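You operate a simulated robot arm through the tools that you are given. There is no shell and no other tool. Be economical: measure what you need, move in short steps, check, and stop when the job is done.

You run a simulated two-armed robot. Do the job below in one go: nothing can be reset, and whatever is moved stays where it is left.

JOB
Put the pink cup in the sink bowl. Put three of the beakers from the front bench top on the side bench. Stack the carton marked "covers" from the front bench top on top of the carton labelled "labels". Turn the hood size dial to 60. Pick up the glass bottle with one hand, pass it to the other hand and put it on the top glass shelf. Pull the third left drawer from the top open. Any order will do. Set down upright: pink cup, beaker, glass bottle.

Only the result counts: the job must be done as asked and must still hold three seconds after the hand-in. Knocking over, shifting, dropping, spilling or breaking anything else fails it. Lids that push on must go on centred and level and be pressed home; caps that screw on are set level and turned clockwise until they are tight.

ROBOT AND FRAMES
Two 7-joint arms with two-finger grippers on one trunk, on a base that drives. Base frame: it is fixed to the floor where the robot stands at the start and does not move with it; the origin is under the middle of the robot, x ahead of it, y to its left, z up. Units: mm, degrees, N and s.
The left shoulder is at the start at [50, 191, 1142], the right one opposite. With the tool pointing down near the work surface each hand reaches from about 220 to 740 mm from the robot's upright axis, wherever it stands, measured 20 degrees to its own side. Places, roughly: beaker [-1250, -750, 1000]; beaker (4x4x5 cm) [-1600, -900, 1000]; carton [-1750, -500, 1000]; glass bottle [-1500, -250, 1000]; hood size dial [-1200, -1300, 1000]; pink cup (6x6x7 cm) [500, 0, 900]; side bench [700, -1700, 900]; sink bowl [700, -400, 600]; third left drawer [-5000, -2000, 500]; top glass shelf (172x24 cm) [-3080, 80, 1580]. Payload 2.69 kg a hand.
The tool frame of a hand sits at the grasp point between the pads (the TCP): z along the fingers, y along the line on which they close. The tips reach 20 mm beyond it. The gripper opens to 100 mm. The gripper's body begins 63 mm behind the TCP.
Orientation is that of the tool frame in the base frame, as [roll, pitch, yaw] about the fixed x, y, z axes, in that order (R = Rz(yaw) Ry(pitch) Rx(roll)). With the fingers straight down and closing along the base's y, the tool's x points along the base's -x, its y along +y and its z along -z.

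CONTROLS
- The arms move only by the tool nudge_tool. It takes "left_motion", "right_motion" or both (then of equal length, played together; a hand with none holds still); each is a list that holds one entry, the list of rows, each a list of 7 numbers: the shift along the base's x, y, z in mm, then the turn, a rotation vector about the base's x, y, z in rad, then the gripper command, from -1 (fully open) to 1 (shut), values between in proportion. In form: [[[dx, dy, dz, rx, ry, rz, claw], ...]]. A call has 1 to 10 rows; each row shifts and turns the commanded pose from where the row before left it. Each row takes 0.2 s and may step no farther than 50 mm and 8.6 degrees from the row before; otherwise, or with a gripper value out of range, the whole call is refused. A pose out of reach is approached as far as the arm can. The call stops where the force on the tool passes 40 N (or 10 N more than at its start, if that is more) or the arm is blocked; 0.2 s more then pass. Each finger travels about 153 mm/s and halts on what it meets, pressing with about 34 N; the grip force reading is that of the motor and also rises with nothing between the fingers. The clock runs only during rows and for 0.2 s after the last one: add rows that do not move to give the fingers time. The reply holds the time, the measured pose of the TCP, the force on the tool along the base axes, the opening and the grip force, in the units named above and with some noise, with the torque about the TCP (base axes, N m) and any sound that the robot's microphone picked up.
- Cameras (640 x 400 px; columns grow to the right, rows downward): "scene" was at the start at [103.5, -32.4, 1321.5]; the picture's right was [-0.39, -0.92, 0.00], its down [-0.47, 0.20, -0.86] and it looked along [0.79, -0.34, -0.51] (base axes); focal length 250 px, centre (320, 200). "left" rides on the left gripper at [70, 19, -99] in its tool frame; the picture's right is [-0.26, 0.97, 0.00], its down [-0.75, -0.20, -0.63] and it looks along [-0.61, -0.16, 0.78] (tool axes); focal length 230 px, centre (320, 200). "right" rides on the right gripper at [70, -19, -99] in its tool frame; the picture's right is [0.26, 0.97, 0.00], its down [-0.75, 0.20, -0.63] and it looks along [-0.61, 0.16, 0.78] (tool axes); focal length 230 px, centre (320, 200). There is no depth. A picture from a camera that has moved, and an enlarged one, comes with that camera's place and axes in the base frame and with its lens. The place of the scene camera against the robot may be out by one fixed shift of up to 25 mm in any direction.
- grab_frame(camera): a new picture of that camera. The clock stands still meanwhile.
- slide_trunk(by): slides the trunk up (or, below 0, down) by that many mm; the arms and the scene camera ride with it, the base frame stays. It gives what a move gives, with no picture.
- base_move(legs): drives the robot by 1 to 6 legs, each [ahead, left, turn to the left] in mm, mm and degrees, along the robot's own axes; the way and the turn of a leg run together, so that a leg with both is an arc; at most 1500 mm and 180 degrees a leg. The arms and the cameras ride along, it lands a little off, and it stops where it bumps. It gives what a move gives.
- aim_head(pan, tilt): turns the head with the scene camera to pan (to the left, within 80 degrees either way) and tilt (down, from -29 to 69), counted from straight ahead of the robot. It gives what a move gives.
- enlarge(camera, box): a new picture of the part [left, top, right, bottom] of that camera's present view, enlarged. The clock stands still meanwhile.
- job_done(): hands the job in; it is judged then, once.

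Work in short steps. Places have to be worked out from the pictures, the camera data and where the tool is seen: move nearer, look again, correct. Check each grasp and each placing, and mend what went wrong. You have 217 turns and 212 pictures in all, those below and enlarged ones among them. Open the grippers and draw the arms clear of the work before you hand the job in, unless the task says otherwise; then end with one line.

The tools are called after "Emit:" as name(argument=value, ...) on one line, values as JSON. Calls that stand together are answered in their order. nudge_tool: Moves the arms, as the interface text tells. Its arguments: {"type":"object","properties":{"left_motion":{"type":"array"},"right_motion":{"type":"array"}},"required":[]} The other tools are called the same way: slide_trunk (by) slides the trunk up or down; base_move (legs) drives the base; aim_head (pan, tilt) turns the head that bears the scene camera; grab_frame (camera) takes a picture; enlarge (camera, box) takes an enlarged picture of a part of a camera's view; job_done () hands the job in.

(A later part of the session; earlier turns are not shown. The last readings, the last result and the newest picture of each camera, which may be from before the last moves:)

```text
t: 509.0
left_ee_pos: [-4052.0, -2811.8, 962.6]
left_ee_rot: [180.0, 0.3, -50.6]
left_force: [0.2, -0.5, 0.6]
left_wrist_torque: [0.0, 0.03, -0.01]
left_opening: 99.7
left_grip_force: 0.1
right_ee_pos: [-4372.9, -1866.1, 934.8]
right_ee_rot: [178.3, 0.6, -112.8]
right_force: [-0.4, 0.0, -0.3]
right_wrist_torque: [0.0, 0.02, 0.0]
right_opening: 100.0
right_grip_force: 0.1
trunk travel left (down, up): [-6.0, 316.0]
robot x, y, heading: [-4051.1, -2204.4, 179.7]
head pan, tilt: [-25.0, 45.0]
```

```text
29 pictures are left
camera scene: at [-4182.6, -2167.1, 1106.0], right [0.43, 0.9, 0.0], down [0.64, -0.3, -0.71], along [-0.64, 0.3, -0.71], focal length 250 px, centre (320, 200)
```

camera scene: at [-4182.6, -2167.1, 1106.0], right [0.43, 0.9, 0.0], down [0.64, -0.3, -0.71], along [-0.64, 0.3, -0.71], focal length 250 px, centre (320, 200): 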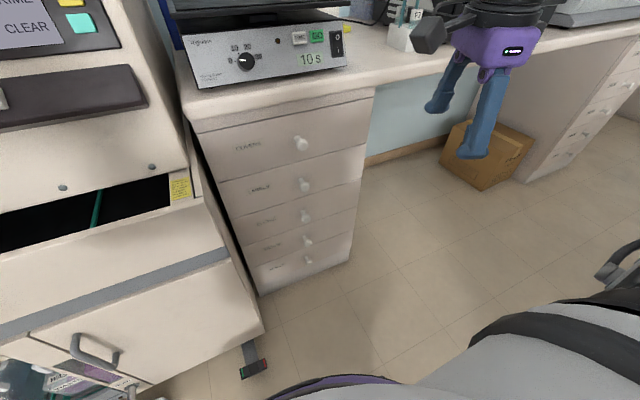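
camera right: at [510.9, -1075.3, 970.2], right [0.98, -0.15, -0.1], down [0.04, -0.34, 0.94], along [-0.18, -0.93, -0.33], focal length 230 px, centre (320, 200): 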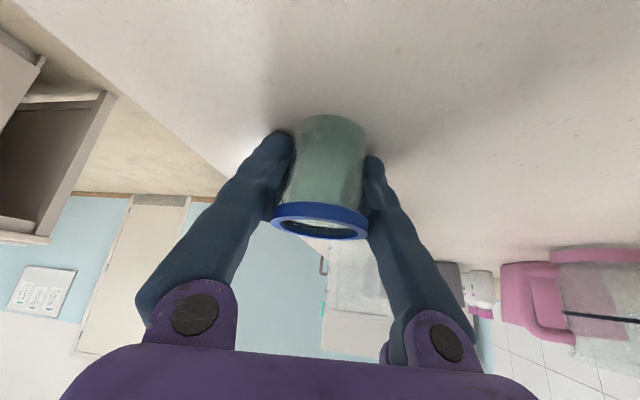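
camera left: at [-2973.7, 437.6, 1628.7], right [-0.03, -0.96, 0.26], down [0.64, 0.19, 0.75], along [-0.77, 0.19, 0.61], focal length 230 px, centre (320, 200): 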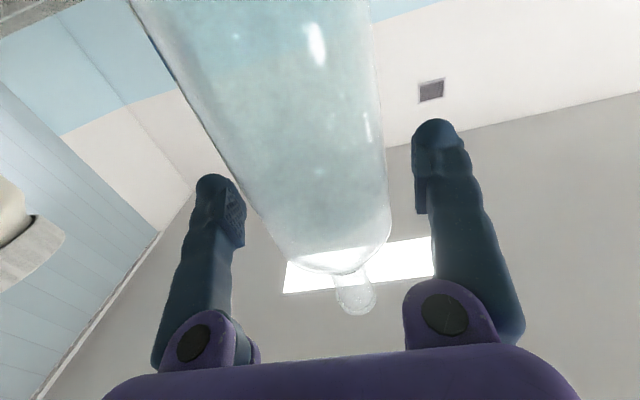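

The third knob triangulates to about [-4686, -1985, 473]. I'm moving the base 90 mm ahead and turning the hand to point forward-down toward it.

Emit:
base_move(legs=[[90, 0, 0.3]])

Emit:
nudge_tool(right_motion=[[[0, -10, -25, 0, 0, 0.149, -0.5], [0, -10, -25, 0, 0, 0.149, -0.5], [0, -10, -25, 0, 0, 0.149, -0.5], [0, -10, -25, 0, 0, 0.149, -0.5], [0, -10, -25, 0, 0, 0.149, -0.5], [0, -10, -25, 0, 0, 0.149, -0.5], [0, -10, -25, 0, 0, 0.149, -0.5], [0, -10, -20, 0, 0, 0.149, -0.5], [0, -10, -20, 0, 0, 0.149, -0.5], [0, -10, -20, 0, 0, 0.149, -0.5]]])

Emit:
nudge_tool(right_motion=[[[0, -5, 0, 0, 0, 0.149, -0.5], [0, -5, 0, 0, 0, 0.149, -0.5], [0, -5, 0, 0, 0, 0.149, -0.5], [0, 0, 0, 0, 0.131, 0, -0.5], [0, 0, 0, 0, 0.131, 0, -0.5], [0, 0, 0, 0, 0.131, 0, -0.5], [0, 0, 0, 0, 0.131, 0, -0.5], [0, 0, 0, 0, 0.131, 0, -0.5], [0, 0, 0, 0, 0.131, 0, -0.5]]])

Emit:
grab_frame(camera="right")

```text
t: 510.0
left_ee_pos: [-4066.5, -2810.6, 962.1]
left_ee_rot: [179.8, 0.3, -50.3]
left_force: [-1.2, 0.3, -0.3]
left_wrist_torque: [0.02, -0.06, -0.02]
left_opening: 100.0
left_grip_force: 0.0
right_ee_pos: [-4391.8, -1866.5, 934.7]
right_ee_rot: [178.3, 0.6, -112.6]
right_force: [-0.2, 0.0, -0.3]
right_wrist_torque: [0.01, -0.02, 0.01]
right_opening: 100.0
right_grip_force: 0.2
trunk travel left (down, up): [-6.0, 316.0]
robot x, y, heading: [-4065.8, -2206.4, 179.8]
head pan, tilt: [-25.0, 45.0]
stopped in leg 1: the robot was blocked; the commanded pose is now the measured one
```

```text
t: 512.2
left_ee_pos: [-4066.2, -2811.1, 962.7]
left_ee_rot: [179.9, 0.3, -50.3]
left_force: [-0.1, 0.4, -1.0]
left_wrist_torque: [-0.01, 0.0, 0.0]
left_opening: 100.1
left_grip_force: 0.1
right_ee_pos: [-4390.7, -1966.9, 701.1]
right_ee_rot: [178.4, 0.6, -27.1]
right_force: [0.2, -0.3, 0.0]
right_wrist_torque: [0.02, -0.02, -0.02]
right_opening: 75.1
right_grip_force: 0.1
trunk travel left (down, up): [-6.0, 316.0]
robot x, y, heading: [-4069.3, -2203.3, 179.9]
head pan, tilt: [-25.0, 45.0]
```

```text
t: 514.2
left_ee_pos: [-4065.8, -2811.4, 962.1]
left_ee_rot: [179.9, 0.2, -50.2]
left_force: [-0.1, -0.7, 0.6]
left_wrist_torque: [0.0, 0.02, 0.01]
left_opening: 100.1
left_grip_force: 0.1
right_ee_pos: [-4457.0, -1994.2, 675.2]
right_ee_rot: [176.8, 42.0, -2.2]
right_force: [-0.3, 0.1, 0.2]
right_wrist_torque: [-0.01, -0.02, 0.02]
right_opening: 75.0
right_grip_force: 0.1
right hand out of reach, approached as far as the arm can: row 5, 6, 7, 8, 9
trunk travel left (down, up): [-6.0, 316.0]
robot x, y, heading: [-4065.0, -2199.8, 180.0]
head pan, tilt: [-25.0, 45.0]
```

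```text
28 pictures are left
camera right: at [-4339.1, -1975.2, 702.5], right [0.19, -0.97, -0.13], down [-0.14, -0.16, 0.98], along [-0.97, -0.17, -0.16], focal length 230 px, centre (320, 200)
```

right: 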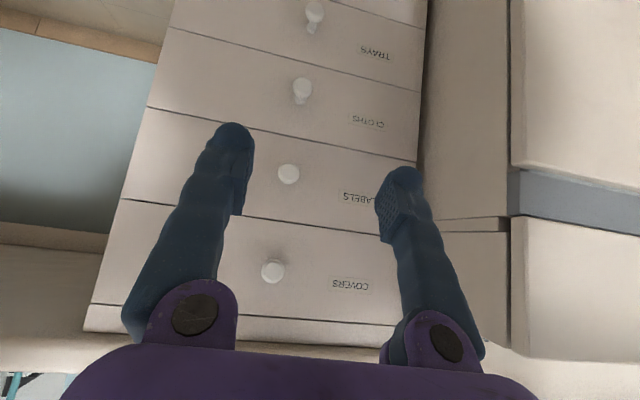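

The labels confirm the order COVERS, LABELS, CLOTHS…, so CLOTHS is the third, its knob at about [-4690, -1981, 462]. The reach is just short, so I'm easing the base back, sliding right, and turning 12° left to bring the shoulder forward.

Emit:
base_move(legs=[[-20, 0, 0], [0, -70, 0], [0, 0, 12]])

Emit:
nudge_tool(right_motion=[[[0, 0, 0, 0, 0, -0.1, -0.5], [0, 0, 0, 0, 0, -0.11, -0.5]]])

Emit:
grab_frame(camera="right")

Emit:
grab_frame(camera="scene")

```text
t: 516.7
left_ee_pos: [-3917.7, -2727.1, 962.7]
left_ee_rot: [179.9, 0.2, -38.1]
left_force: [0.2, -0.1, 0.1]
left_wrist_torque: [0.0, 0.03, 0.01]
left_opening: 100.0
left_grip_force: 0.0
right_ee_pos: [-4471.9, -2011.1, 677.4]
right_ee_rot: [176.9, 41.9, 10.0]
right_force: [-0.2, 0.0, -1.0]
right_wrist_torque: [0.01, 0.01, -0.02]
right_opening: 75.2
right_grip_force: 0.1
trunk travel left (down, up): [-6.0, 316.0]
robot x, y, heading: [-4046.6, -2132.7, -167.9]
head pan, tilt: [-25.0, 45.0]
```

```text
t: 517.3
left_ee_pos: [-3918.6, -2727.6, 962.0]
left_ee_rot: [179.9, 0.3, -38.2]
left_force: [0.0, -0.3, 0.0]
left_wrist_torque: [0.0, -0.04, -0.02]
left_opening: 100.1
left_grip_force: 0.1
right_ee_pos: [-4476.0, -2003.0, 684.3]
right_ee_rot: [176.8, 41.8, -2.1]
right_force: [-0.5, 0.3, -0.9]
right_wrist_torque: [0.01, 0.01, -0.01]
right_opening: 74.9
right_grip_force: 0.0
right hand out of reach, approached as far as the arm can: row 2
trunk travel left (down, up): [-6.0, 316.0]
robot x, y, heading: [-4043.4, -2134.6, -167.7]
head pan, tilt: [-25.0, 45.0]
```

```text
27 pictures are left
camera right: at [-4357.9, -1984.6, 709.9], right [0.19, -0.97, -0.13], down [-0.14, -0.16, 0.98], along [-0.97, -0.17, -0.17], focal length 230 px, centre (320, 200)
```

right: 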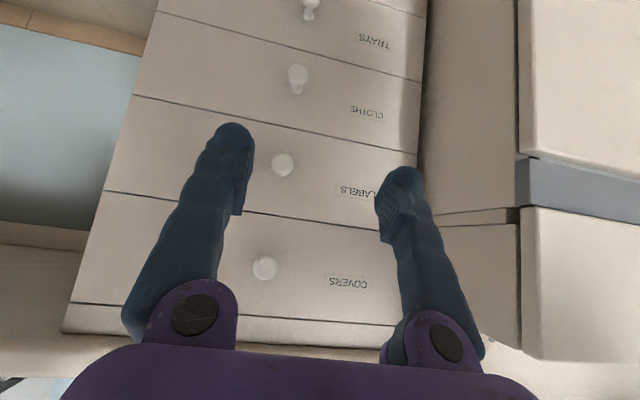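

```text
26 pictures are left
camera scene: at [-4183.5, -2121.8, 1106.0], right [0.22, 0.97, 0.0], down [0.69, -0.16, -0.71], along [-0.69, 0.16, -0.71], focal length 250 px, centre (320, 200)
```

scene: 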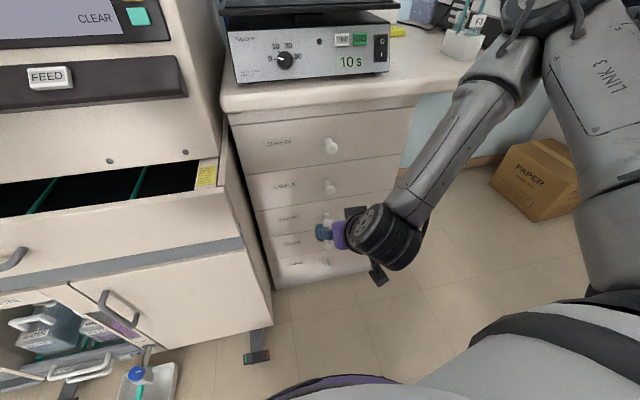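

The knob is confirmed at [-4688, -1981, 462]. I'm edging the base 45 mm toward it and bringing the hand to a pre-grasp point.

Emit:
base_move(legs=[[44, -9, 0]])

Emit:
nudge_tool(right_motion=[[[-21, 4, -29, 0, 0, 0, -0.4], [-21, 4, -29, 0, 0, 0, -0.4], [-21, 4, -29, 0, 0, 0, -0.4], [-21, 4, -29, 0, 0, 0, -0.4], [-21, 3, -29, 0, 0, 0, -0.4], [-21, 3, -29, 0, 0, 0, -0.4]]])

Emit:
grab_frame(camera="right")

```text
t: 518.3
left_ee_pos: [-3954.6, -2727.8, 962.6]
left_ee_rot: [180.0, 0.2, -38.1]
left_force: [-0.2, -0.4, 0.0]
left_wrist_torque: [-0.02, 0.0, -0.02]
left_opening: 99.8
left_grip_force: 0.0
right_ee_pos: [-4512.6, -2005.0, 683.8]
right_ee_rot: [176.9, 41.9, -2.1]
right_force: [-0.2, -1.0, 0.1]
right_wrist_torque: [-0.01, -0.02, 0.05]
right_opening: 74.8
right_grip_force: 0.0
trunk travel left (down, up): [-6.0, 316.0]
robot x, y, heading: [-4082.4, -2136.8, -167.6]
head pan, tilt: [-25.0, 45.0]
stopped in leg 1: the robot was blocked; the commanded pose is now the measured one
```

```text
t: 519.7
left_ee_pos: [-3953.7, -2725.8, 961.7]
left_ee_rot: [179.9, 0.3, -38.2]
left_force: [-1.1, -0.1, -0.2]
left_wrist_torque: [-0.02, 0.01, 0.02]
left_opening: 99.7
left_grip_force: 0.1
right_ee_pos: [-4642.2, -1927.6, 607.9]
right_ee_rot: [177.2, 41.7, -1.9]
right_force: [-0.3, 0.2, 0.4]
right_wrist_torque: [0.02, -0.02, 0.0]
right_opening: 70.2
right_grip_force: 0.0
right hand out of reach, approached as far as the arm can: row 1, 2, 3, 4, 5, 6
trunk travel left (down, up): [-6.0, 316.0]
robot x, y, heading: [-4084.9, -2134.5, -167.6]
head pan, tilt: [-25.0, 45.0]
```

```text
25 pictures are left
camera right: at [-4523.9, -1909.0, 634.7], right [0.19, -0.97, -0.13], down [-0.14, -0.16, 0.98], along [-0.97, -0.17, -0.17], focal length 230 px, centre (320, 200)
```

right: 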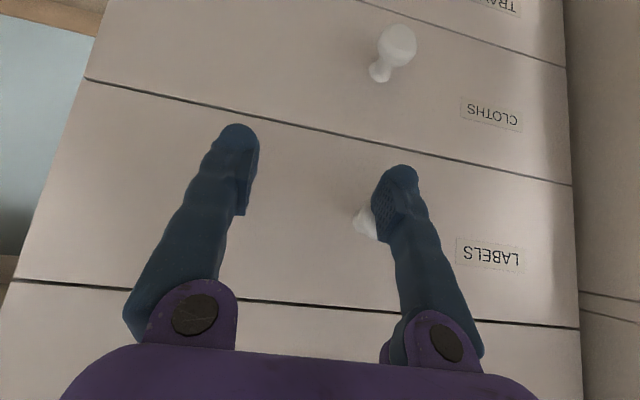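

The arm took a detour toward the LABELS knob. I'm backing away a little, realigning in y, and trying to descend farther out first.

Emit:
nudge_tool(right_motion=[[[35, 0, 15, 0, 0, 0, -0.4], [20, -20, 0, 0, 0, 0, -0.4], [0, -25, -10, 0, 0, 0, -0.4], [0, -10, -30, 0, 0, 0, -0.4], [0, 0, -35, 0, 0, 0, -0.4], [0, 0, -35, 0, 0, 0, -0.4]]])

Emit:
grab_frame(camera="scene")

```text
t: 521.1
left_ee_pos: [-3954.2, -2726.5, 962.9]
left_ee_rot: [179.9, 0.3, -38.2]
left_force: [-0.4, 0.4, 0.5]
left_wrist_torque: [0.0, 0.0, 0.01]
left_opening: 100.0
left_grip_force: 0.0
right_ee_pos: [-4589.0, -1951.0, 619.7]
right_ee_rot: [176.7, 41.9, -2.0]
right_force: [0.9, -0.2, 0.0]
right_wrist_torque: [-0.02, 0.02, 0.0]
right_opening: 70.2
right_grip_force: 0.1
right hand out of reach, approached as far as the arm can: row 3, 4, 5, 6
trunk travel left (down, up): [-6.0, 316.0]
robot x, y, heading: [-4080.0, -2135.1, -167.7]
head pan, tilt: [-25.0, 45.0]
```

```text
24 pictures are left
camera scene: at [-4220.1, -2121.3, 1106.0], right [0.22, 0.98, 0.0], down [0.69, -0.16, -0.71], along [-0.69, 0.16, -0.71], focal length 250 px, centre (320, 200)
```

scene: 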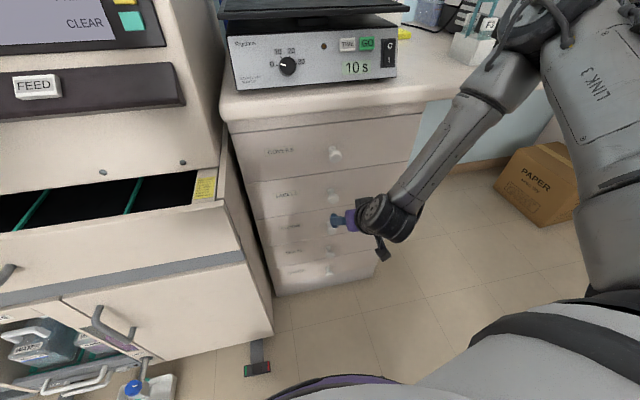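

The arm cannot go this low straight ahead; it goes lowest beside the body under its elbow. I'm retracting the hand and turning the base 33° further left so the drawers lie to the right of the robot.

Emit:
nudge_tool(right_motion=[[[40, 10, 15, 0, 0, 0, -0.4], [40, 10, 15, 0, 0, 0, -0.4], [40, 10, 15, 0, 0, 0, -0.4], [35, 10, 15, 0, 0, 0, -0.4], [30, 10, 15, 0, 0, 0, -0.4]]])

Emit:
base_move(legs=[[-40, 0, 0], [0, 0, 33]])

Emit:
aim_head(pan=-55, tilt=45)

Emit:
grab_frame(camera="scene")

```text
t: 522.3
left_ee_pos: [-3954.0, -2727.0, 963.2]
left_ee_rot: [179.8, 0.4, -38.1]
left_force: [-0.5, -0.4, 0.7]
left_wrist_torque: [0.02, 0.0, 0.03]
left_opening: 100.0
left_grip_force: 0.2
right_ee_pos: [-4516.1, -1940.2, 658.8]
right_ee_rot: [176.8, 41.7, -1.9]
right_force: [-0.5, -0.1, 0.3]
right_wrist_torque: [0.02, -0.01, 0.01]
right_opening: 70.1
right_grip_force: 0.0
right hand out of reach, approached as far as the arm can: row 1, 2, 3, 4, 5
trunk travel left (down, up): [-6.0, 316.0]
robot x, y, heading: [-4083.2, -2131.6, -167.8]
head pan, tilt: [-25.0, 45.0]
```

```text
t: 524.8
left_ee_pos: [-3613.1, -2553.8, 962.3]
left_ee_rot: [180.0, 0.2, -5.2]
left_force: [0.6, 0.2, 0.9]
left_wrist_torque: [0.02, 0.02, 0.03]
left_opening: 100.1
left_grip_force: 0.0
right_ee_pos: [-4512.0, -2197.7, 659.9]
right_ee_rot: [177.0, 41.7, 30.9]
right_force: [-0.1, 0.1, -0.5]
right_wrist_torque: [0.01, 0.0, -0.02]
right_opening: 70.0
right_grip_force: 0.0
trunk travel left (down, up): [-6.0, 316.0]
robot x, y, heading: [-4038.5, -2122.6, -134.7]
head pan, tilt: [-25.0, 45.0]
```

```text
t: 525.7
left_ee_pos: [-3612.5, -2553.2, 963.0]
left_ee_rot: [179.9, 0.3, -5.2]
left_force: [0.4, -0.2, -0.1]
left_wrist_torque: [0.02, 0.01, 0.0]
left_opening: 99.9
left_grip_force: 0.0
right_ee_pos: [-4512.1, -2197.8, 659.3]
right_ee_rot: [176.9, 41.7, 30.9]
right_force: [-1.0, 0.1, 0.3]
right_wrist_torque: [0.02, 0.02, -0.03]
right_opening: 69.7
right_grip_force: 0.0
trunk travel left (down, up): [-6.0, 316.0]
robot x, y, heading: [-4045.7, -2125.5, -134.9]
head pan, tilt: [-55.0, 45.0]
```

```text
23 pictures are left
camera scene: at [-4170.3, -2136.8, 1106.0], right [0.17, 0.99, 0.0], down [0.7, -0.12, -0.71], along [-0.7, 0.12, -0.71], focal length 250 px, centre (320, 200)
```

scene: 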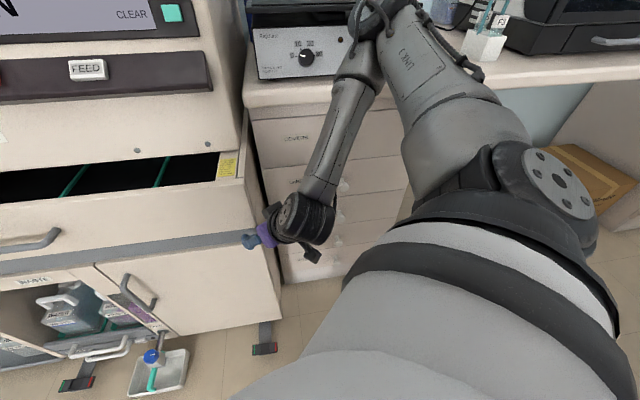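

Now the drawers lie to the robot's right-front. I'm moving the hand across to the knob's line, yawing it to point at the drawer front.

Emit:
nudge_tool(right_motion=[[[0, 43, 0, 0, 0, -0.108, -0.4], [0, 43, 0, 0, 0, -0.108, -0.4], [0, 43, 0, 0, 0, -0.108, -0.4], [0, 43, 0, 0, 0, -0.108, -0.4], [0, 43, 0, 0, 0, -0.108, -0.4], [-20, 0, -30, 0, 0, 0, -0.4], [-20, 0, -30, 0, 0, 0, -0.4], [-20, 0, -30, 0, 0, 0, -0.4]]])

Emit:
grab_frame(camera="right")

```text
t: 527.5
left_ee_pos: [-3612.1, -2553.2, 961.2]
left_ee_rot: [179.9, 0.3, -5.2]
left_force: [-0.2, 0.8, -0.3]
left_wrist_torque: [-0.01, -0.01, 0.0]
left_opening: 100.0
left_grip_force: 0.0
right_ee_pos: [-4656.8, -2040.0, 609.4]
right_ee_rot: [176.9, 41.2, 0.0]
right_force: [13.1, -10.6, -0.2]
right_wrist_torque: [-0.07, -0.07, -0.42]
right_opening: 63.8
right_grip_force: 0.0
right hand out of reach, approached as far as the arm can: row 1, 2, 3, 4, 5, 6, 7, 8
trunk travel left (down, up): [-6.0, 316.0]
robot x, y, heading: [-4041.1, -2126.9, -134.9]
head pan, tilt: [-55.0, 45.0]
```

```text
22 pictures are left
camera right: at [-4539.5, -2017.5, 637.5], right [0.23, -0.96, -0.13], down [-0.14, -0.17, 0.98], along [-0.96, -0.2, -0.18], focal length 230 px, centre (320, 200)
```

right: 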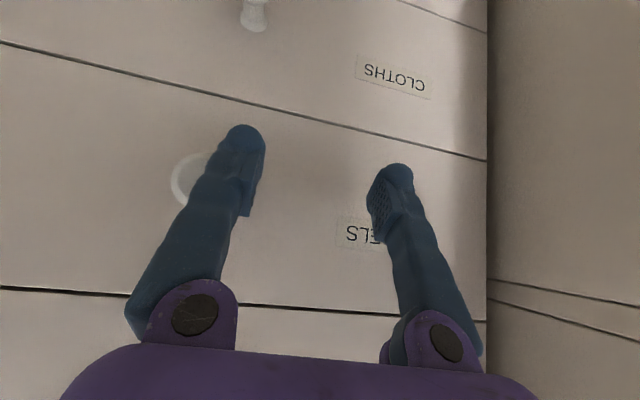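

The finger brushed the LABELS drawer front, so I'm backing straight off. I'll reform the arm as an outstretched, downward posture farther out, then drive it in.

Emit:
nudge_tool(right_motion=[[[35, 0, 5, 0, 0, 0, -0.4], [40, 0, 5, 0, 0, 0, -0.4], [30, 0, 10, 0, -0.122, 0, -0.4], [30, 0, 10, 0, -0.122, 0, -0.4], [30, 0, 10, 0, -0.122, 0, -0.4], [30, 0, 10, 0, -0.122, 0, -0.4], [30, 0, 10, 0, -0.122, 0, -0.4], [30, 0, 10, 0, -0.11, 0, -0.4]]])

Emit:
base_move(legs=[[-20, 0, 0], [0, 0, -33]])

Emit:
aim_head(pan=-25, tilt=45)

Emit:
grab_frame(camera="scene")

```text
t: 529.3
left_ee_pos: [-3613.2, -2553.7, 962.6]
left_ee_rot: [179.9, 0.4, -5.3]
left_force: [0.5, 0.2, -0.6]
left_wrist_torque: [0.02, 0.01, -0.01]
left_opening: 100.0
left_grip_force: 0.1
right_ee_pos: [-4474.5, -2078.8, 674.1]
right_ee_rot: [177.1, 0.2, 0.0]
right_force: [0.8, 0.1, -0.7]
right_wrist_torque: [-0.04, -0.04, -0.02]
right_opening: 70.0
right_grip_force: 0.1
right hand out of reach, approached as far as the arm can: row 1, 2, 4, 5, 6, 7, 8
trunk travel left (down, up): [-6.0, 316.0]
robot x, y, heading: [-4040.7, -2123.2, -134.8]
head pan, tilt: [-55.0, 45.0]
```

```text
t: 531.7
left_ee_pos: [-3899.3, -2704.2, 962.5]
left_ee_rot: [179.9, 0.3, -38.0]
left_force: [0.2, -0.6, 0.4]
left_wrist_torque: [0.02, -0.01, 0.04]
left_opening: 100.1
left_grip_force: 0.1
right_ee_pos: [-4367.1, -1837.8, 673.6]
right_ee_rot: [177.0, 0.4, -32.9]
right_force: [-0.1, -0.4, -0.8]
right_wrist_torque: [0.02, -0.03, -0.03]
right_opening: 69.9
right_grip_force: 0.1
trunk travel left (down, up): [-6.0, 316.0]
robot x, y, heading: [-4028.8, -2111.0, -167.6]
head pan, tilt: [-55.0, 45.0]
```

```text
t: 532.6
left_ee_pos: [-3899.1, -2704.6, 962.0]
left_ee_rot: [179.9, 0.2, -38.0]
left_force: [-0.3, -0.3, 0.5]
left_wrist_torque: [-0.01, 0.01, 0.0]
left_opening: 99.7
left_grip_force: 0.0
right_ee_pos: [-4365.9, -1837.7, 674.7]
right_ee_rot: [177.0, 0.4, -32.7]
right_force: [0.2, 0.4, 0.1]
right_wrist_torque: [-0.01, -0.01, 0.01]
right_opening: 70.3
right_grip_force: 0.1
trunk travel left (down, up): [-6.0, 316.0]
robot x, y, heading: [-4030.6, -2109.9, -167.7]
head pan, tilt: [-25.0, 45.0]
```

```text
21 pictures are left
camera scene: at [-4166.1, -2098.7, 1106.0], right [0.22, 0.98, 0.0], down [0.69, -0.15, -0.71], along [-0.69, 0.15, -0.71], focal length 250 px, centre (320, 200)
```

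scene: 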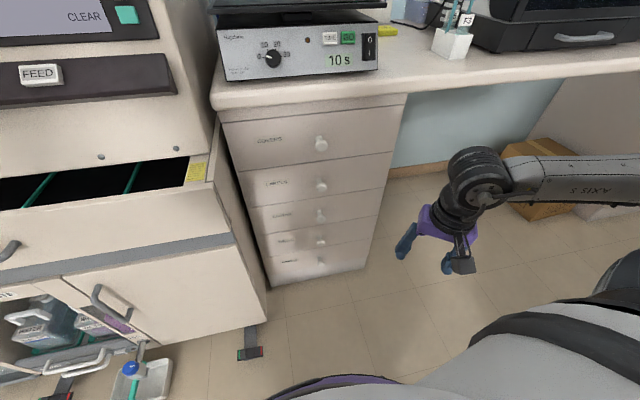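

All drawers are still closed and the arm is in tool-down shape. I'm extending it forward, then lowering outstretched.

Emit:
nudge_tool(right_motion=[[[-30, -30, 0, 0, 0, 0.14, -0.4], [-30, -30, 0, 0, 0, 0.14, -0.4], [-30, -30, -10, 0, 0, 0.14, -0.4], [-30, -30, -10, 0, 0, 0.14, -0.4], [0, 0, -35, 0, 0, 0, -0.4], [0, 0, -35, 0, 0, 0, -0.4], [0, 0, -35, 0, 0, 0, -0.4], [0, 0, -35, 0, 0, 0, -0.4]]])

Emit:
grab_frame(camera="scene")

```text
t: 534.4
left_ee_pos: [-3898.8, -2703.3, 962.1]
left_ee_rot: [179.9, 0.3, -37.9]
left_force: [0.3, -0.9, -0.2]
left_wrist_torque: [0.01, -0.04, -0.03]
left_opening: 100.1
left_grip_force: 0.0
right_ee_pos: [-4477.2, -1925.1, 565.0]
right_ee_rot: [177.0, 0.5, -0.7]
right_force: [0.6, -0.5, 1.4]
right_wrist_torque: [-0.03, 0.0, -0.04]
right_opening: 70.0
right_grip_force: 0.0
right hand out of reach, approached as far as the arm can: row 6, 7, 8
trunk travel left (down, up): [-6.0, 316.0]
robot x, y, heading: [-4029.0, -2103.3, -167.6]
head pan, tilt: [-25.0, 45.0]
```

```text
20 pictures are left
camera scene: at [-4166.1, -2098.7, 1106.0], right [0.22, 0.98, 0.0], down [0.69, -0.15, -0.71], along [-0.69, 0.15, -0.71], focal length 250 px, centre (320, 200)
```

scene: 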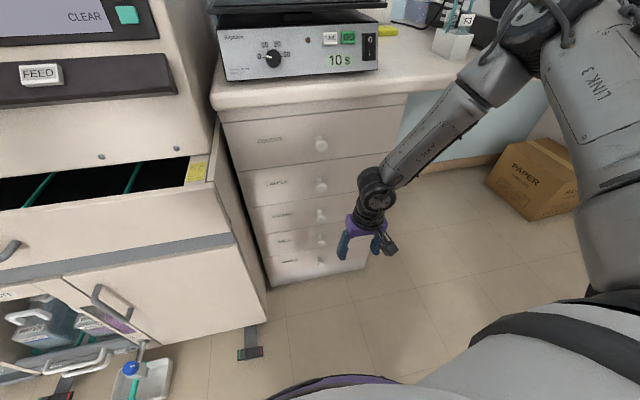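

The wrist seems limited in how low it can go in this shape. In the sink, the −90° hand yaw let the arm reach lower, so I'm testing that here.

Emit:
nudge_tool(right_motion=[[[20, 0, 5, 0, 0, -0.149, -0.4], [20, 0, 5, 0, 0, -0.149, -0.4], [20, 0, 5, 0, 0, -0.149, -0.4], [0, 0, 0, 0, 0, -0.149, -0.4], [0, 0, 0, 0, 0, -0.149, -0.4], [0, 0, 0, 0, 0, -0.149, -0.4], [0, 0, 0, 0, 0, -0.149, -0.4], [0, 0, 0, 0, 0, -0.149, -0.4], [0, 0, 0, 0, 0, -0.149, -0.4], [0, 0, 0, 0, 0, -0.149, -0.4]]])

Emit:
nudge_tool(right_motion=[[[0, 0, -30, 0, 0, 0, -0.4], [0, 0, -30, 0, 0, 0, -0.4], [0, 0, -30, 0, 0, 0, -0.4], [0, 0, -30, 0, 0, 0, -0.4], [0, 0, -30, 0, 0, 0, -0.4], [0, 0, -30, 0, 0, 0, -0.4]]])

Emit:
grab_frame(camera="scene")

```text
t: 536.6
left_ee_pos: [-3898.5, -2703.0, 962.4]
left_ee_rot: [179.9, 0.3, -38.0]
left_force: [0.1, 0.3, -0.1]
left_wrist_torque: [0.0, -0.01, 0.01]
left_opening: 99.7
left_grip_force: 0.1
right_ee_pos: [-4417.6, -1925.9, 582.8]
right_ee_rot: [177.0, 0.5, -86.2]
right_force: [0.1, -0.1, -0.1]
right_wrist_torque: [-0.03, 0.0, -0.01]
right_opening: 70.0
right_grip_force: 0.0
trunk travel left (down, up): [-6.0, 316.0]
robot x, y, heading: [-4028.9, -2111.2, -167.5]
head pan, tilt: [-25.0, 45.0]
```

```text
t: 538.0
left_ee_pos: [-3898.0, -2703.5, 963.3]
left_ee_rot: [179.8, 0.3, -38.0]
left_force: [0.4, 0.3, 0.0]
left_wrist_torque: [0.01, -0.01, 0.01]
left_opening: 100.1
left_grip_force: 0.0
right_ee_pos: [-4425.0, -1873.5, 541.7]
right_ee_rot: [177.1, 0.3, -86.3]
right_force: [-0.6, 0.1, -0.3]
right_wrist_torque: [-0.03, 0.03, 0.01]
right_opening: 70.1
right_grip_force: 0.0
right hand out of reach, approached as far as the arm can: row 1, 2, 3, 4, 5, 6
trunk travel left (down, up): [-6.0, 316.0]
robot x, y, heading: [-4028.8, -2111.5, -167.7]
head pan, tilt: [-25.0, 45.0]
```

```text
19 pictures are left
camera scene: at [-4166.2, -2098.6, 1105.9], right [0.22, 0.98, 0.0], down [0.69, -0.15, -0.71], along [-0.69, 0.15, -0.71], focal length 250 px, centre (320, 200)
```

scene: 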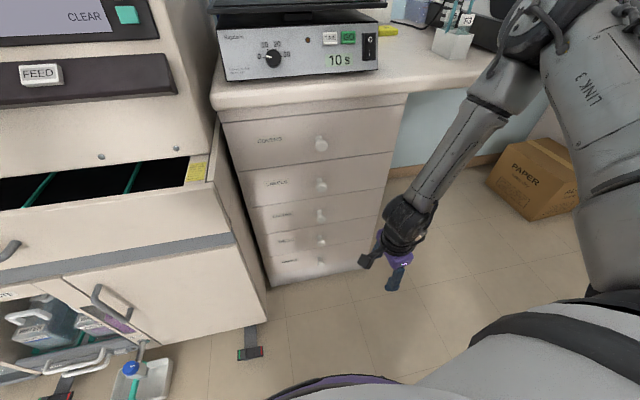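

It drifted right and got lower, so going outward helps. I'm probing further right and down.

Emit:
nudge_tool(right_motion=[[[10, 35, 0, 0, 0, 0, -0.4], [10, 35, 0, 0, 0, 0, -0.4], [10, 35, -10, 0, 0, 0, -0.4], [10, 30, -25, 0, 0, 0, -0.4], [0, 10, -35, 0, 0, 0, -0.4], [0, 10, -35, 0, 0, 0, -0.4], [0, 10, -35, 0, 0, 0, -0.4]]])

```text
t: 539.6
left_ee_pos: [-3899.6, -2704.6, 962.2]
left_ee_rot: [179.9, 0.3, -38.0]
left_force: [0.1, 0.4, -0.6]
left_wrist_torque: [0.0, 0.01, -0.01]
left_opening: 100.1
left_grip_force: 0.1
right_ee_pos: [-4376.5, -1726.3, 489.0]
right_ee_rot: [177.0, 0.5, -86.1]
right_force: [0.4, -0.6, -0.6]
right_wrist_torque: [-0.04, 0.05, 0.02]
right_opening: 70.3
right_grip_force: 0.0
right hand out of reach, approached as far as the arm can: row 5, 6, 7
trunk travel left (down, up): [-6.0, 316.0]
robot x, y, heading: [-4025.5, -2110.5, -167.6]
head pan, tilt: [-25.0, 45.0]
```

Out to the side the hand gets to z 489, so I'll stand facing -y with the drawers on my right. I'm raising the left hand for clearance, sliding over, and turning.

Emit:
nudge_tool(left_motion=[[[0, 0, 40, 0, 0, 0, -1], [0, 0, 40, 0, 0, 0, -1], [0, 0, 40, 0, 0, 0, -1]]])

Emit:
base_move(legs=[[-43, -380, 0]])

Emit:
grab_frame(camera="scene")

```text
t: 540.4
left_ee_pos: [-3899.5, -2702.4, 1084.5]
left_ee_rot: [-180.0, 0.3, -38.1]
left_force: [1.1, -0.1, 0.0]
left_wrist_torque: [0.02, -0.01, 0.0]
left_opening: 100.1
left_grip_force: 0.1
right_ee_pos: [-4376.8, -1728.3, 488.4]
right_ee_rot: [176.8, 0.3, -86.0]
right_force: [0.3, -0.7, -0.5]
right_wrist_torque: [0.0, 0.01, 0.0]
right_opening: 69.9
right_grip_force: 0.0
trunk travel left (down, up): [-6.0, 316.0]
robot x, y, heading: [-4029.2, -2114.1, -167.7]
head pan, tilt: [-25.0, 45.0]
```

```text
t: 544.3
left_ee_pos: [-3943.2, -2323.0, 1082.7]
left_ee_rot: [179.8, 0.3, -38.5]
left_force: [-0.1, 0.0, -0.3]
left_wrist_torque: [-0.01, -0.03, -0.01]
left_opening: 100.1
left_grip_force: 0.0
right_ee_pos: [-4410.8, -1343.9, 488.8]
right_ee_rot: [177.0, 0.3, -86.7]
right_force: [0.4, 0.2, 0.2]
right_wrist_torque: [0.02, 0.01, -0.01]
right_opening: 69.6
right_grip_force: 0.1
trunk travel left (down, up): [-6.0, 316.0]
robot x, y, heading: [-4066.6, -1731.1, -168.4]
head pan, tilt: [-25.0, 45.0]
```

```text
18 pictures are left
camera scene: at [-4204.2, -1717.1, 1106.0], right [0.23, 0.97, 0.0], down [0.69, -0.16, -0.71], along [-0.69, 0.16, -0.71], focal length 250 px, centre (320, 200)
```

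scene: 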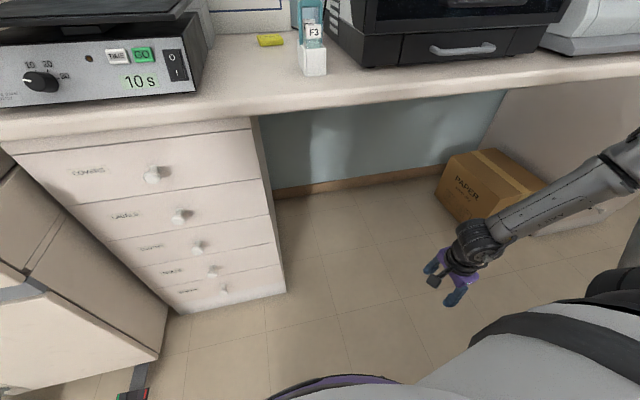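

Not blocked. I'm turning left 78° to face -y so the drawers come to my right.

Emit:
base_move(legs=[[0, 0, 78.4]])

Emit:
aim_head(pan=-75, tilt=45)

Emit:
grab_frame(camera="right")

Emit:
grab_frame(camera="scene")

```text
t: 548.0
left_ee_pos: [-3461.4, -1741.0, 1083.4]
left_ee_rot: [180.0, 0.4, 38.8]
left_force: [0.4, -0.3, -0.3]
left_wrist_torque: [0.01, -0.01, 0.0]
left_opening: 100.1
left_grip_force: 0.0
right_ee_pos: [-4519.6, -1981.4, 488.7]
right_ee_rot: [177.0, 0.4, -9.5]
right_force: [0.3, 0.2, 0.6]
right_wrist_torque: [0.01, 0.01, 0.01]
right_opening: 69.9
right_grip_force: 0.0
trunk travel left (down, up): [-6.0, 316.0]
robot x, y, heading: [-4066.7, -1730.3, -90.9]
head pan, tilt: [-25.0, 45.0]
```

```text
t: 549.2
left_ee_pos: [-3460.4, -1742.2, 1083.2]
left_ee_rot: [179.9, 0.4, 38.8]
left_force: [0.0, -0.2, -0.5]
left_wrist_torque: [-0.01, -0.01, -0.01]
left_opening: 99.9
left_grip_force: 0.0
right_ee_pos: [-4519.5, -1981.6, 488.4]
right_ee_rot: [176.9, 0.4, -9.5]
right_force: [-0.5, -0.5, 0.2]
right_wrist_torque: [0.01, 0.0, 0.01]
right_opening: 69.9
right_grip_force: 0.1
trunk travel left (down, up): [-6.0, 316.0]
robot x, y, heading: [-4068.7, -1731.1, -90.8]
head pan, tilt: [-75.0, 45.0]
```

```text
17 pictures are left
camera right: at [-4447.5, -1970.3, 585.6], right [0.1, -0.99, 0.05], down [-0.76, -0.04, 0.64], along [-0.64, -0.1, -0.76], focal length 230 px, centre (320, 200)
```

right: 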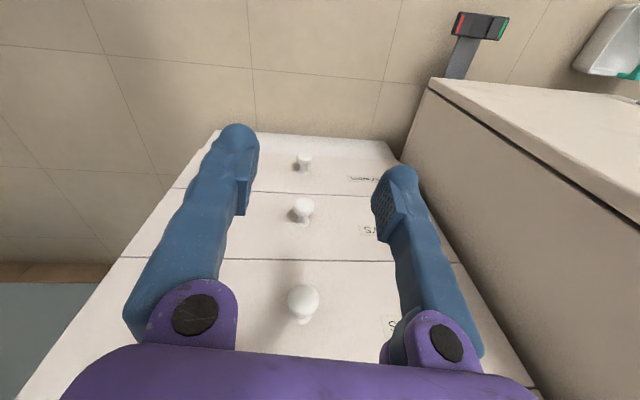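

```text
16 pictures are left
camera scene: at [-4165.4, -1787.3, 1106.0], right [-0.24, 0.97, 0.0], down [0.69, 0.17, -0.71], along [-0.69, -0.17, -0.71], focal length 250 px, centre (320, 200)
```

scene: 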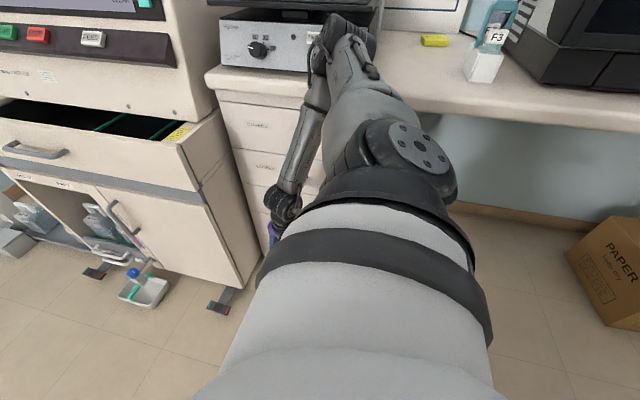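

The third knob is at about [-4686, -1980, 467], straight ahead of the hand. The gripper needs a ~22° tilt so its body clears the LABELS knob; I'm backing the base 60 mm for room, then tilting and lowering.

Emit:
base_move(legs=[[0, 60, 0.8]])

Emit:
nudge_tool(right_motion=[[[-26, 0, 2, 0, 0.128, 0.055, -0.4], [-26, 0, 5, 0, 0.128, 0.055, -0.4], [-25, 0, 8, 0, 0.128, 0.055, -0.4], [-20, 0, -20, 0, 0, 0, -0.4], [-20, 0, -20, 0, 0, 0, -0.4], [-10, 0, -10, 0, 0, 0, -0.4]]])

Emit:
grab_frame(camera="right")

```text
t: 550.4
left_ee_pos: [-3398.6, -1734.6, 1084.4]
left_ee_rot: [179.8, 0.3, 39.5]
left_force: [0.2, 1.1, -0.2]
left_wrist_torque: [-0.01, -0.01, 0.02]
left_opening: 99.9
left_grip_force: 0.0
right_ee_pos: [-4455.5, -1988.0, 487.9]
right_ee_rot: [177.0, 0.4, -8.6]
right_force: [0.3, -0.3, 0.7]
right_wrist_torque: [0.0, 0.01, 0.01]
right_opening: 70.0
right_grip_force: 0.0
trunk travel left (down, up): [-6.0, 316.0]
robot x, y, heading: [-4002.5, -1734.7, -90.2]
head pan, tilt: [-75.0, 45.0]
```

```text
t: 551.8
left_ee_pos: [-3399.6, -1734.7, 1083.8]
left_ee_rot: [179.9, 0.3, 39.5]
left_force: [0.1, 0.2, -0.2]
left_wrist_torque: [-0.02, 0.01, -0.02]
left_opening: 99.9
left_grip_force: 0.0
right_ee_pos: [-4565.6, -1983.8, 485.8]
right_ee_rot: [175.4, 22.2, 0.5]
right_force: [0.1, -0.7, 0.4]
right_wrist_torque: [-0.04, -0.06, 0.01]
right_opening: 70.2
right_grip_force: 0.1
right hand out of reach, approached as far as the arm can: row 4, 5, 6
trunk travel left (down, up): [-6.0, 316.0]
robot x, y, heading: [-4006.7, -1734.6, -90.2]
head pan, tilt: [-75.0, 45.0]
```

```text
15 pictures are left
camera right: at [-4466.5, -1956.9, 549.5], right [0.28, -0.96, -0.03], down [-0.45, -0.15, 0.88], along [-0.85, -0.23, -0.47], focal length 230 px, centre (320, 200)
```

right: 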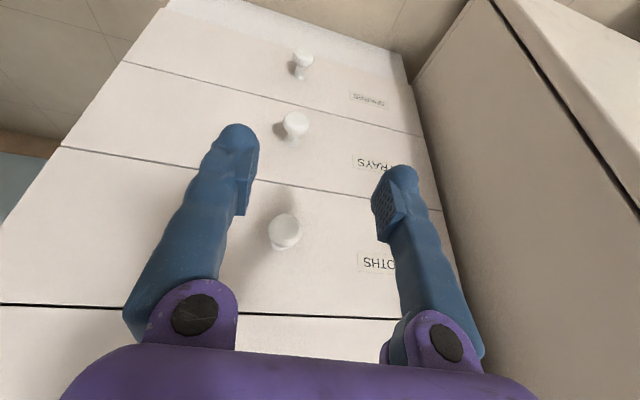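

The hand is aligned at z 486, while the knob is at z≈470. I'm stretching the arm outward and down a bit more to gain depth.

Emit:
nudge_tool(right_motion=[[[-20, 1, -6, 0, 0, 0, -0.4], [-20, 1, -6, 0, 0, 0, -0.4], [-10, 0, -6, 0, 0, 0, -0.4]]])

```text
t: 552.6
left_ee_pos: [-3398.7, -1734.5, 1084.2]
left_ee_rot: [179.9, 0.3, 39.4]
left_force: [-0.1, -0.5, -0.1]
left_wrist_torque: [0.0, 0.0, -0.04]
left_opening: 99.9
left_grip_force: 0.1
right_ee_pos: [-4622.1, -1977.0, 471.7]
right_ee_rot: [175.5, 22.4, 0.6]
right_force: [-0.4, -0.1, -0.7]
right_wrist_torque: [0.0, 0.01, -0.02]
right_opening: 70.2
right_grip_force: 0.0
right hand out of reach, approached as far as the arm can: row 3
trunk travel left (down, up): [-6.0, 316.0]
robot x, y, heading: [-4005.3, -1733.1, -90.0]
head pan, tilt: [-75.0, 45.0]
```

Now z 472. I'm driving the base 52 mm toward the drawer so the fingers straddle the knob.

Emit:
base_move(legs=[[3, -51, 0]])

Emit:
grab_frame(camera="right")

```text
t: 553.8
left_ee_pos: [-3448.6, -1737.4, 1083.0]
left_ee_rot: [179.9, 0.4, 39.5]
left_force: [-0.3, -0.8, -0.4]
left_wrist_torque: [0.0, 0.0, -0.01]
left_opening: 100.1
left_grip_force: 0.1
right_ee_pos: [-4673.2, -1979.9, 472.7]
right_ee_rot: [175.5, 22.4, 0.6]
right_force: [-0.5, 0.5, 0.4]
right_wrist_torque: [-0.01, 0.01, 0.0]
right_opening: 69.9
right_grip_force: 0.1
trunk travel left (down, up): [-6.0, 316.0]
robot x, y, heading: [-4054.9, -1734.8, -90.1]
head pan, tilt: [-75.0, 45.0]
```

```text
14 pictures are left
camera right: at [-4572.4, -1953.9, 535.2], right [0.28, -0.96, -0.03], down [-0.45, -0.16, 0.88], along [-0.85, -0.23, -0.47], focal length 230 px, centre (320, 200)
```

right: 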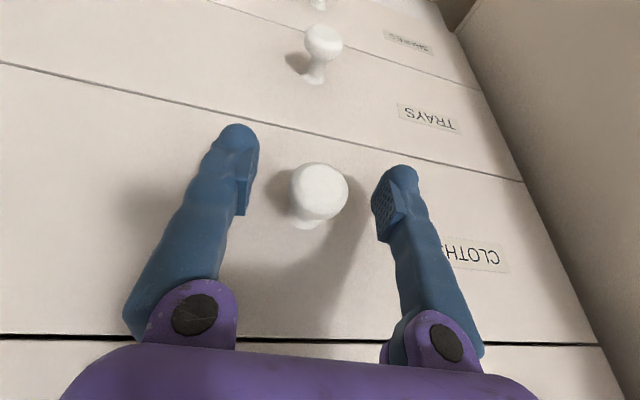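

The CLOTHS knob is right between the fingers. I'm closing on it.

Emit:
nudge_tool(right_motion=[[[0, 0, 0, 0, 0, 0, 0.1], [0, 0, 0, 0, 0, 0, 0.5], [0, 0, 0, 0, 0, 0, 1], [0, 0, 0, 0, 0, 0, 1]]])

Emit:
grab_frame(camera="right")

```text
t: 554.8
left_ee_pos: [-3449.0, -1736.1, 1082.5]
left_ee_rot: [-179.9, 0.4, 39.6]
left_force: [0.0, 0.1, 0.1]
left_wrist_torque: [0.06, 0.02, 0.0]
left_opening: 99.9
left_grip_force: 0.1
right_ee_pos: [-4673.1, -1980.2, 472.3]
right_ee_rot: [175.6, 22.3, 0.7]
right_force: [3.2, 3.6, -6.2]
right_wrist_torque: [0.09, 0.03, 0.02]
right_opening: 24.8
right_grip_force: 45.1
trunk travel left (down, up): [-6.0, 316.0]
robot x, y, heading: [-4055.7, -1733.4, -89.7]
head pan, tilt: [-75.0, 45.0]
```

```text
13 pictures are left
camera right: at [-4572.0, -1953.3, 535.2], right [0.28, -0.96, -0.03], down [-0.45, -0.16, 0.88], along [-0.85, -0.23, -0.47], focal length 230 px, centre (320, 200)
```

right: 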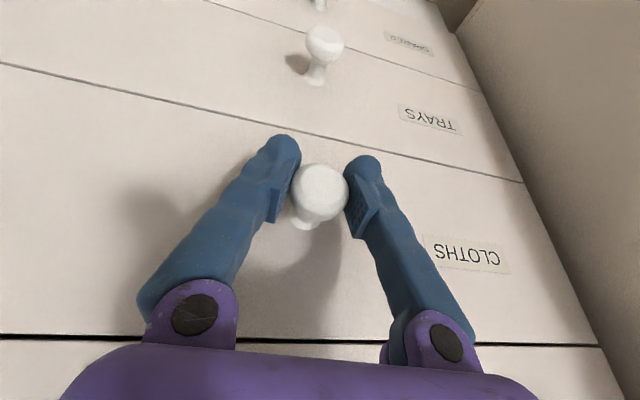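

The knob is held (25 mm). There's only about 55 mm between the robot and the blue desk, so I'll pull 50 with the base first, then the rest with the arm.

Emit:
base_move(legs=[[0, 50, 0]])

Emit:
nudge_tool(right_motion=[[[15, 0, 0, 0, 0, 0, 1], [15, 0, 0, 0, 0, 0, 1], [15, 0, 0, 0, 0, 0, 1]]])

Emit:
grab_frame(camera="scene")

```text
t: 555.9
left_ee_pos: [-3399.5, -1736.8, 1082.3]
left_ee_rot: [180.0, 0.3, 39.5]
left_force: [-0.5, -0.5, -0.4]
left_wrist_torque: [0.01, 0.0, -0.01]
left_opening: 100.1
left_grip_force: 0.0
right_ee_pos: [-4622.5, -1979.3, 472.2]
right_ee_rot: [175.5, 22.3, 0.7]
right_force: [1.6, 8.6, 5.5]
right_wrist_torque: [0.16, 0.46, 0.04]
right_opening: 24.7
right_grip_force: 45.4
trunk travel left (down, up): [-6.0, 316.0]
robot x, y, heading: [-4003.9, -1733.7, -90.3]
head pan, tilt: [-75.0, 45.0]
```

```text
t: 556.4
left_ee_pos: [-3401.6, -1736.8, 1083.0]
left_ee_rot: [179.9, 0.3, 39.6]
left_force: [-0.7, 0.6, 1.3]
left_wrist_torque: [-0.03, -0.01, -0.02]
left_opening: 100.0
left_grip_force: 0.0
right_ee_pos: [-4609.4, -1979.8, 471.9]
right_ee_rot: [175.4, 22.1, 0.6]
right_force: [-0.6, -9.4, -29.4]
right_wrist_torque: [-0.17, 0.76, -0.04]
right_opening: 24.8
right_grip_force: 44.9
trunk travel left (down, up): [-6.0, 316.0]
robot x, y, heading: [-4006.9, -1736.4, -90.2]
head pan, tilt: [-75.0, 45.0]
stopped in row 2 (right hand): the force on the tool passed its limit at 45 N (the readings are from after the stop); the commanded pose is now the measured one
```

```text
12 pictures are left
camera scene: at [-4106.0, -1793.4, 1104.9], right [-0.26, 0.97, 0.0], down [0.68, 0.18, -0.7], along [-0.68, -0.18, -0.71], focal length 250 px, centre (320, 200)
```

scene: 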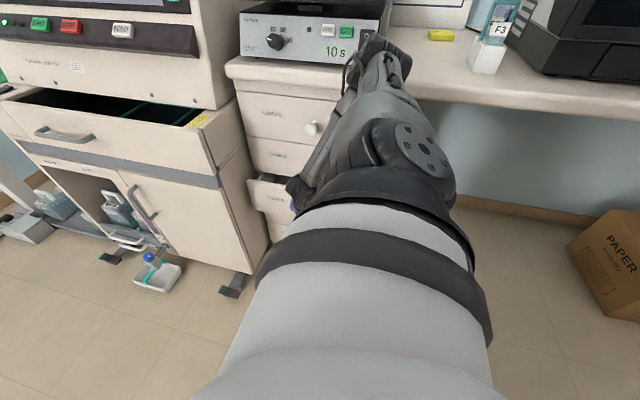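

The drawer moves and is open about 64 mm, but neither base nor arm has more travel this way. I'll release the knob and then hook the closed fingers behind the drawer front to pull farther.

Emit:
nudge_tool(right_motion=[[[0, 0, 0, 0, 0, 0, 0], [0, 0, 0, 0, 0, 0, -0.5], [0, 0, 0, 0, 0, 0, -0.5], [10, 0, 25, 0, 0, 0, -0.5], [16, 0, 40, 0, 0, 0, -0.5], [16, 10, 40, 0, 0, 0, -0.5], [5, 30, 35, 0, 0, 0, 0.5], [0, 40, 20, 0, 0, 0, 1], [0, 20, 0, 0, 0, 0, 1]]])

Emit:
grab_frame(camera="right")

```text
t: 558.4
left_ee_pos: [-3399.9, -1736.2, 1084.1]
left_ee_rot: [179.9, 0.3, 39.6]
left_force: [-0.9, 0.3, -0.1]
left_wrist_torque: [0.0, 0.01, -0.01]
left_opening: 99.9
left_grip_force: 0.1
right_ee_pos: [-4561.3, -1879.4, 635.6]
right_ee_rot: [175.2, 22.5, 0.6]
right_force: [0.0, 0.4, 0.4]
right_wrist_torque: [-0.03, 0.01, 0.0]
right_opening: 0.0
right_grip_force: 29.1
trunk travel left (down, up): [-6.0, 316.0]
robot x, y, heading: [-4005.7, -1735.2, -89.8]
head pan, tilt: [-75.0, 45.0]
```

```text
11 pictures are left
camera right: at [-4460.9, -1852.0, 698.8], right [0.28, -0.96, -0.02], down [-0.45, -0.15, 0.88], along [-0.85, -0.24, -0.47], focal length 230 px, centre (320, 200)
```

right: 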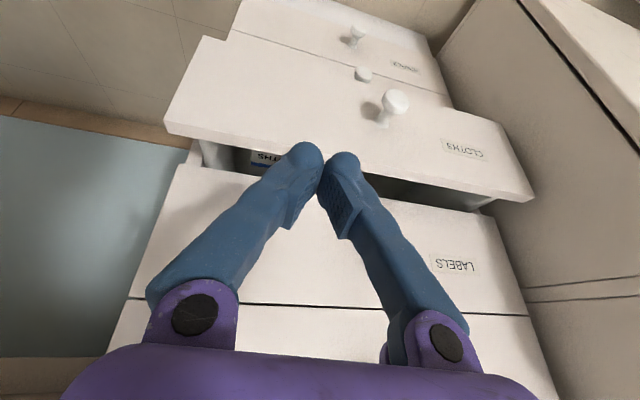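

The CLOTHS drawer is clearly open with a gap behind its front. I'm moving the closed fingers above the gap and starting the insertion along the tool axis.

Emit:
nudge_tool(right_motion=[[[-32, 2, -5, 0, 0, 0, 1], [-32, 2, -5, 0, 0, 0, 1], [-33, 3, -6, 0, 0, 0, 1], [-9, -2, -23, 0, 0, 0, 1], [-9, -2, -23, 0, 0, 0, 1]]])

Emit:
grab_frame(camera="right")

```text
t: 559.6
left_ee_pos: [-3399.7, -1734.7, 1085.2]
left_ee_rot: [179.8, 0.4, 39.6]
left_force: [-0.4, 0.2, 0.5]
left_wrist_torque: [0.0, 0.04, 0.01]
left_opening: 99.9
left_grip_force: 0.1
right_ee_pos: [-4677.4, -1873.9, 571.0]
right_ee_rot: [175.2, 22.5, 0.7]
right_force: [-0.1, 0.3, -0.1]
right_wrist_torque: [0.01, 0.05, 0.07]
right_opening: 0.0
right_grip_force: 29.5
trunk travel left (down, up): [-6.0, 316.0]
robot x, y, heading: [-4006.7, -1737.1, -90.2]
head pan, tilt: [-75.0, 45.0]
```

```text
10 pictures are left
camera right: at [-4577.5, -1848.4, 634.6], right [0.28, -0.96, -0.02], down [-0.45, -0.15, 0.88], along [-0.85, -0.24, -0.47], focal length 230 px, centre (320, 200)
```

right: 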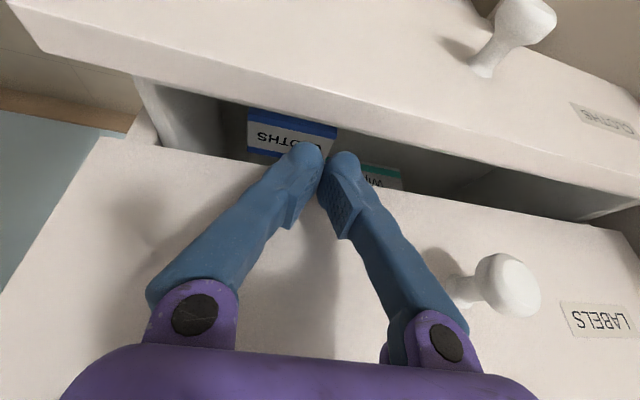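

Boxes stand inside the drawer just below, so I'm shifting 60 mm toward the drawer's end (clear spot) before inserting.

Emit:
nudge_tool(right_motion=[[[0, 30, 5, 0, 0, 0, 1], [0, 30, 0, 0, 0, 0, 1], [-6, 0, -15, 0, 0, 0, 1], [0, 0, 0, 0, 0, 0, 1]]])

Emit:
grab_frame(camera="right")

```text
t: 560.6
left_ee_pos: [-3400.5, -1736.0, 1083.0]
left_ee_rot: [180.0, 0.3, 39.6]
left_force: [0.4, -0.1, -1.0]
left_wrist_torque: [0.04, -0.01, -0.02]
left_opening: 99.9
left_grip_force: 0.0
right_ee_pos: [-4683.8, -1815.0, 562.7]
right_ee_rot: [175.1, 22.5, 0.6]
right_force: [-0.3, 0.1, 0.0]
right_wrist_torque: [0.03, 0.01, -0.02]
right_opening: 0.0
right_grip_force: 28.8
trunk travel left (down, up): [-6.0, 316.0]
robot x, y, heading: [-4003.8, -1731.9, -89.9]
head pan, tilt: [-75.0, 45.0]
```

```text
9 pictures are left
camera right: at [-4583.0, -1788.8, 626.1], right [0.28, -0.96, -0.02], down [-0.45, -0.15, 0.88], along [-0.85, -0.24, -0.47], focal length 230 px, centre (320, 200)
```

right: 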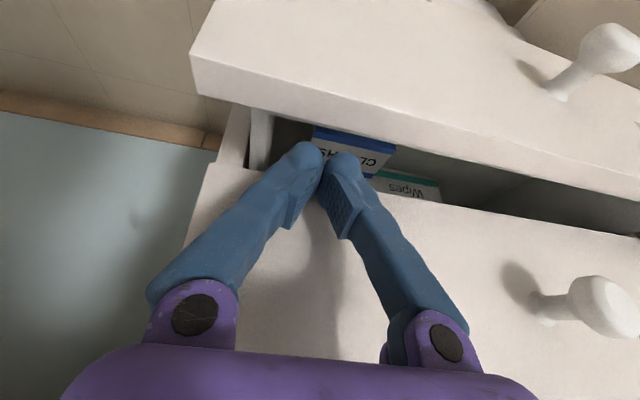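

I'm shifting 17 mm more to miss the box, then inserting about 27 mm while watching the force.

Emit:
nudge_tool(right_motion=[[[0, 17, 0, 0, 0, 0, 1], [-4, 0, -9, 0, 0, 0, 1], [-4, 0, -9, 0, 0, 0, 1], [-4, 0, -9, 0, 0, 0, 1], [0, 0, 0, 0, 0, 0, 1]]])

Emit:
grab_frame(camera="right")

```text
t: 561.3
left_ee_pos: [-3399.6, -1736.7, 1084.0]
left_ee_rot: [179.9, 0.3, 39.5]
left_force: [0.5, -0.1, -0.2]
left_wrist_torque: [0.0, 0.01, -0.02]
left_opening: 100.2
left_grip_force: 0.0
right_ee_pos: [-4687.0, -1798.8, 550.5]
right_ee_rot: [175.1, 22.3, 0.8]
right_force: [0.6, 0.4, -0.6]
right_wrist_torque: [-0.03, -0.05, -0.01]
right_opening: 0.2
right_grip_force: 29.2
trunk travel left (down, up): [-6.0, 316.0]
robot x, y, heading: [-4005.0, -1732.4, -89.6]
head pan, tilt: [-75.0, 45.0]
stopped in row 3 (right hand): the force on the tool passed its limit at 55 N (the readings are from after the stop); the commanded pose is now the measured one
```

```text
8 pictures are left
camera right: at [-4586.9, -1771.7, 613.7], right [0.28, -0.96, -0.02], down [-0.45, -0.15, 0.88], along [-0.85, -0.24, -0.47], focal length 230 px, centre (320, 200)
```

right: 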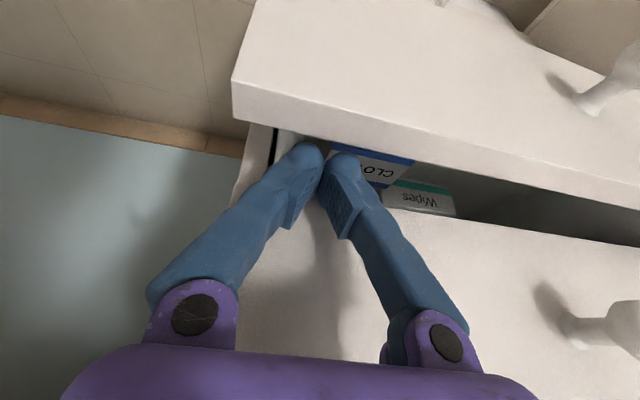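

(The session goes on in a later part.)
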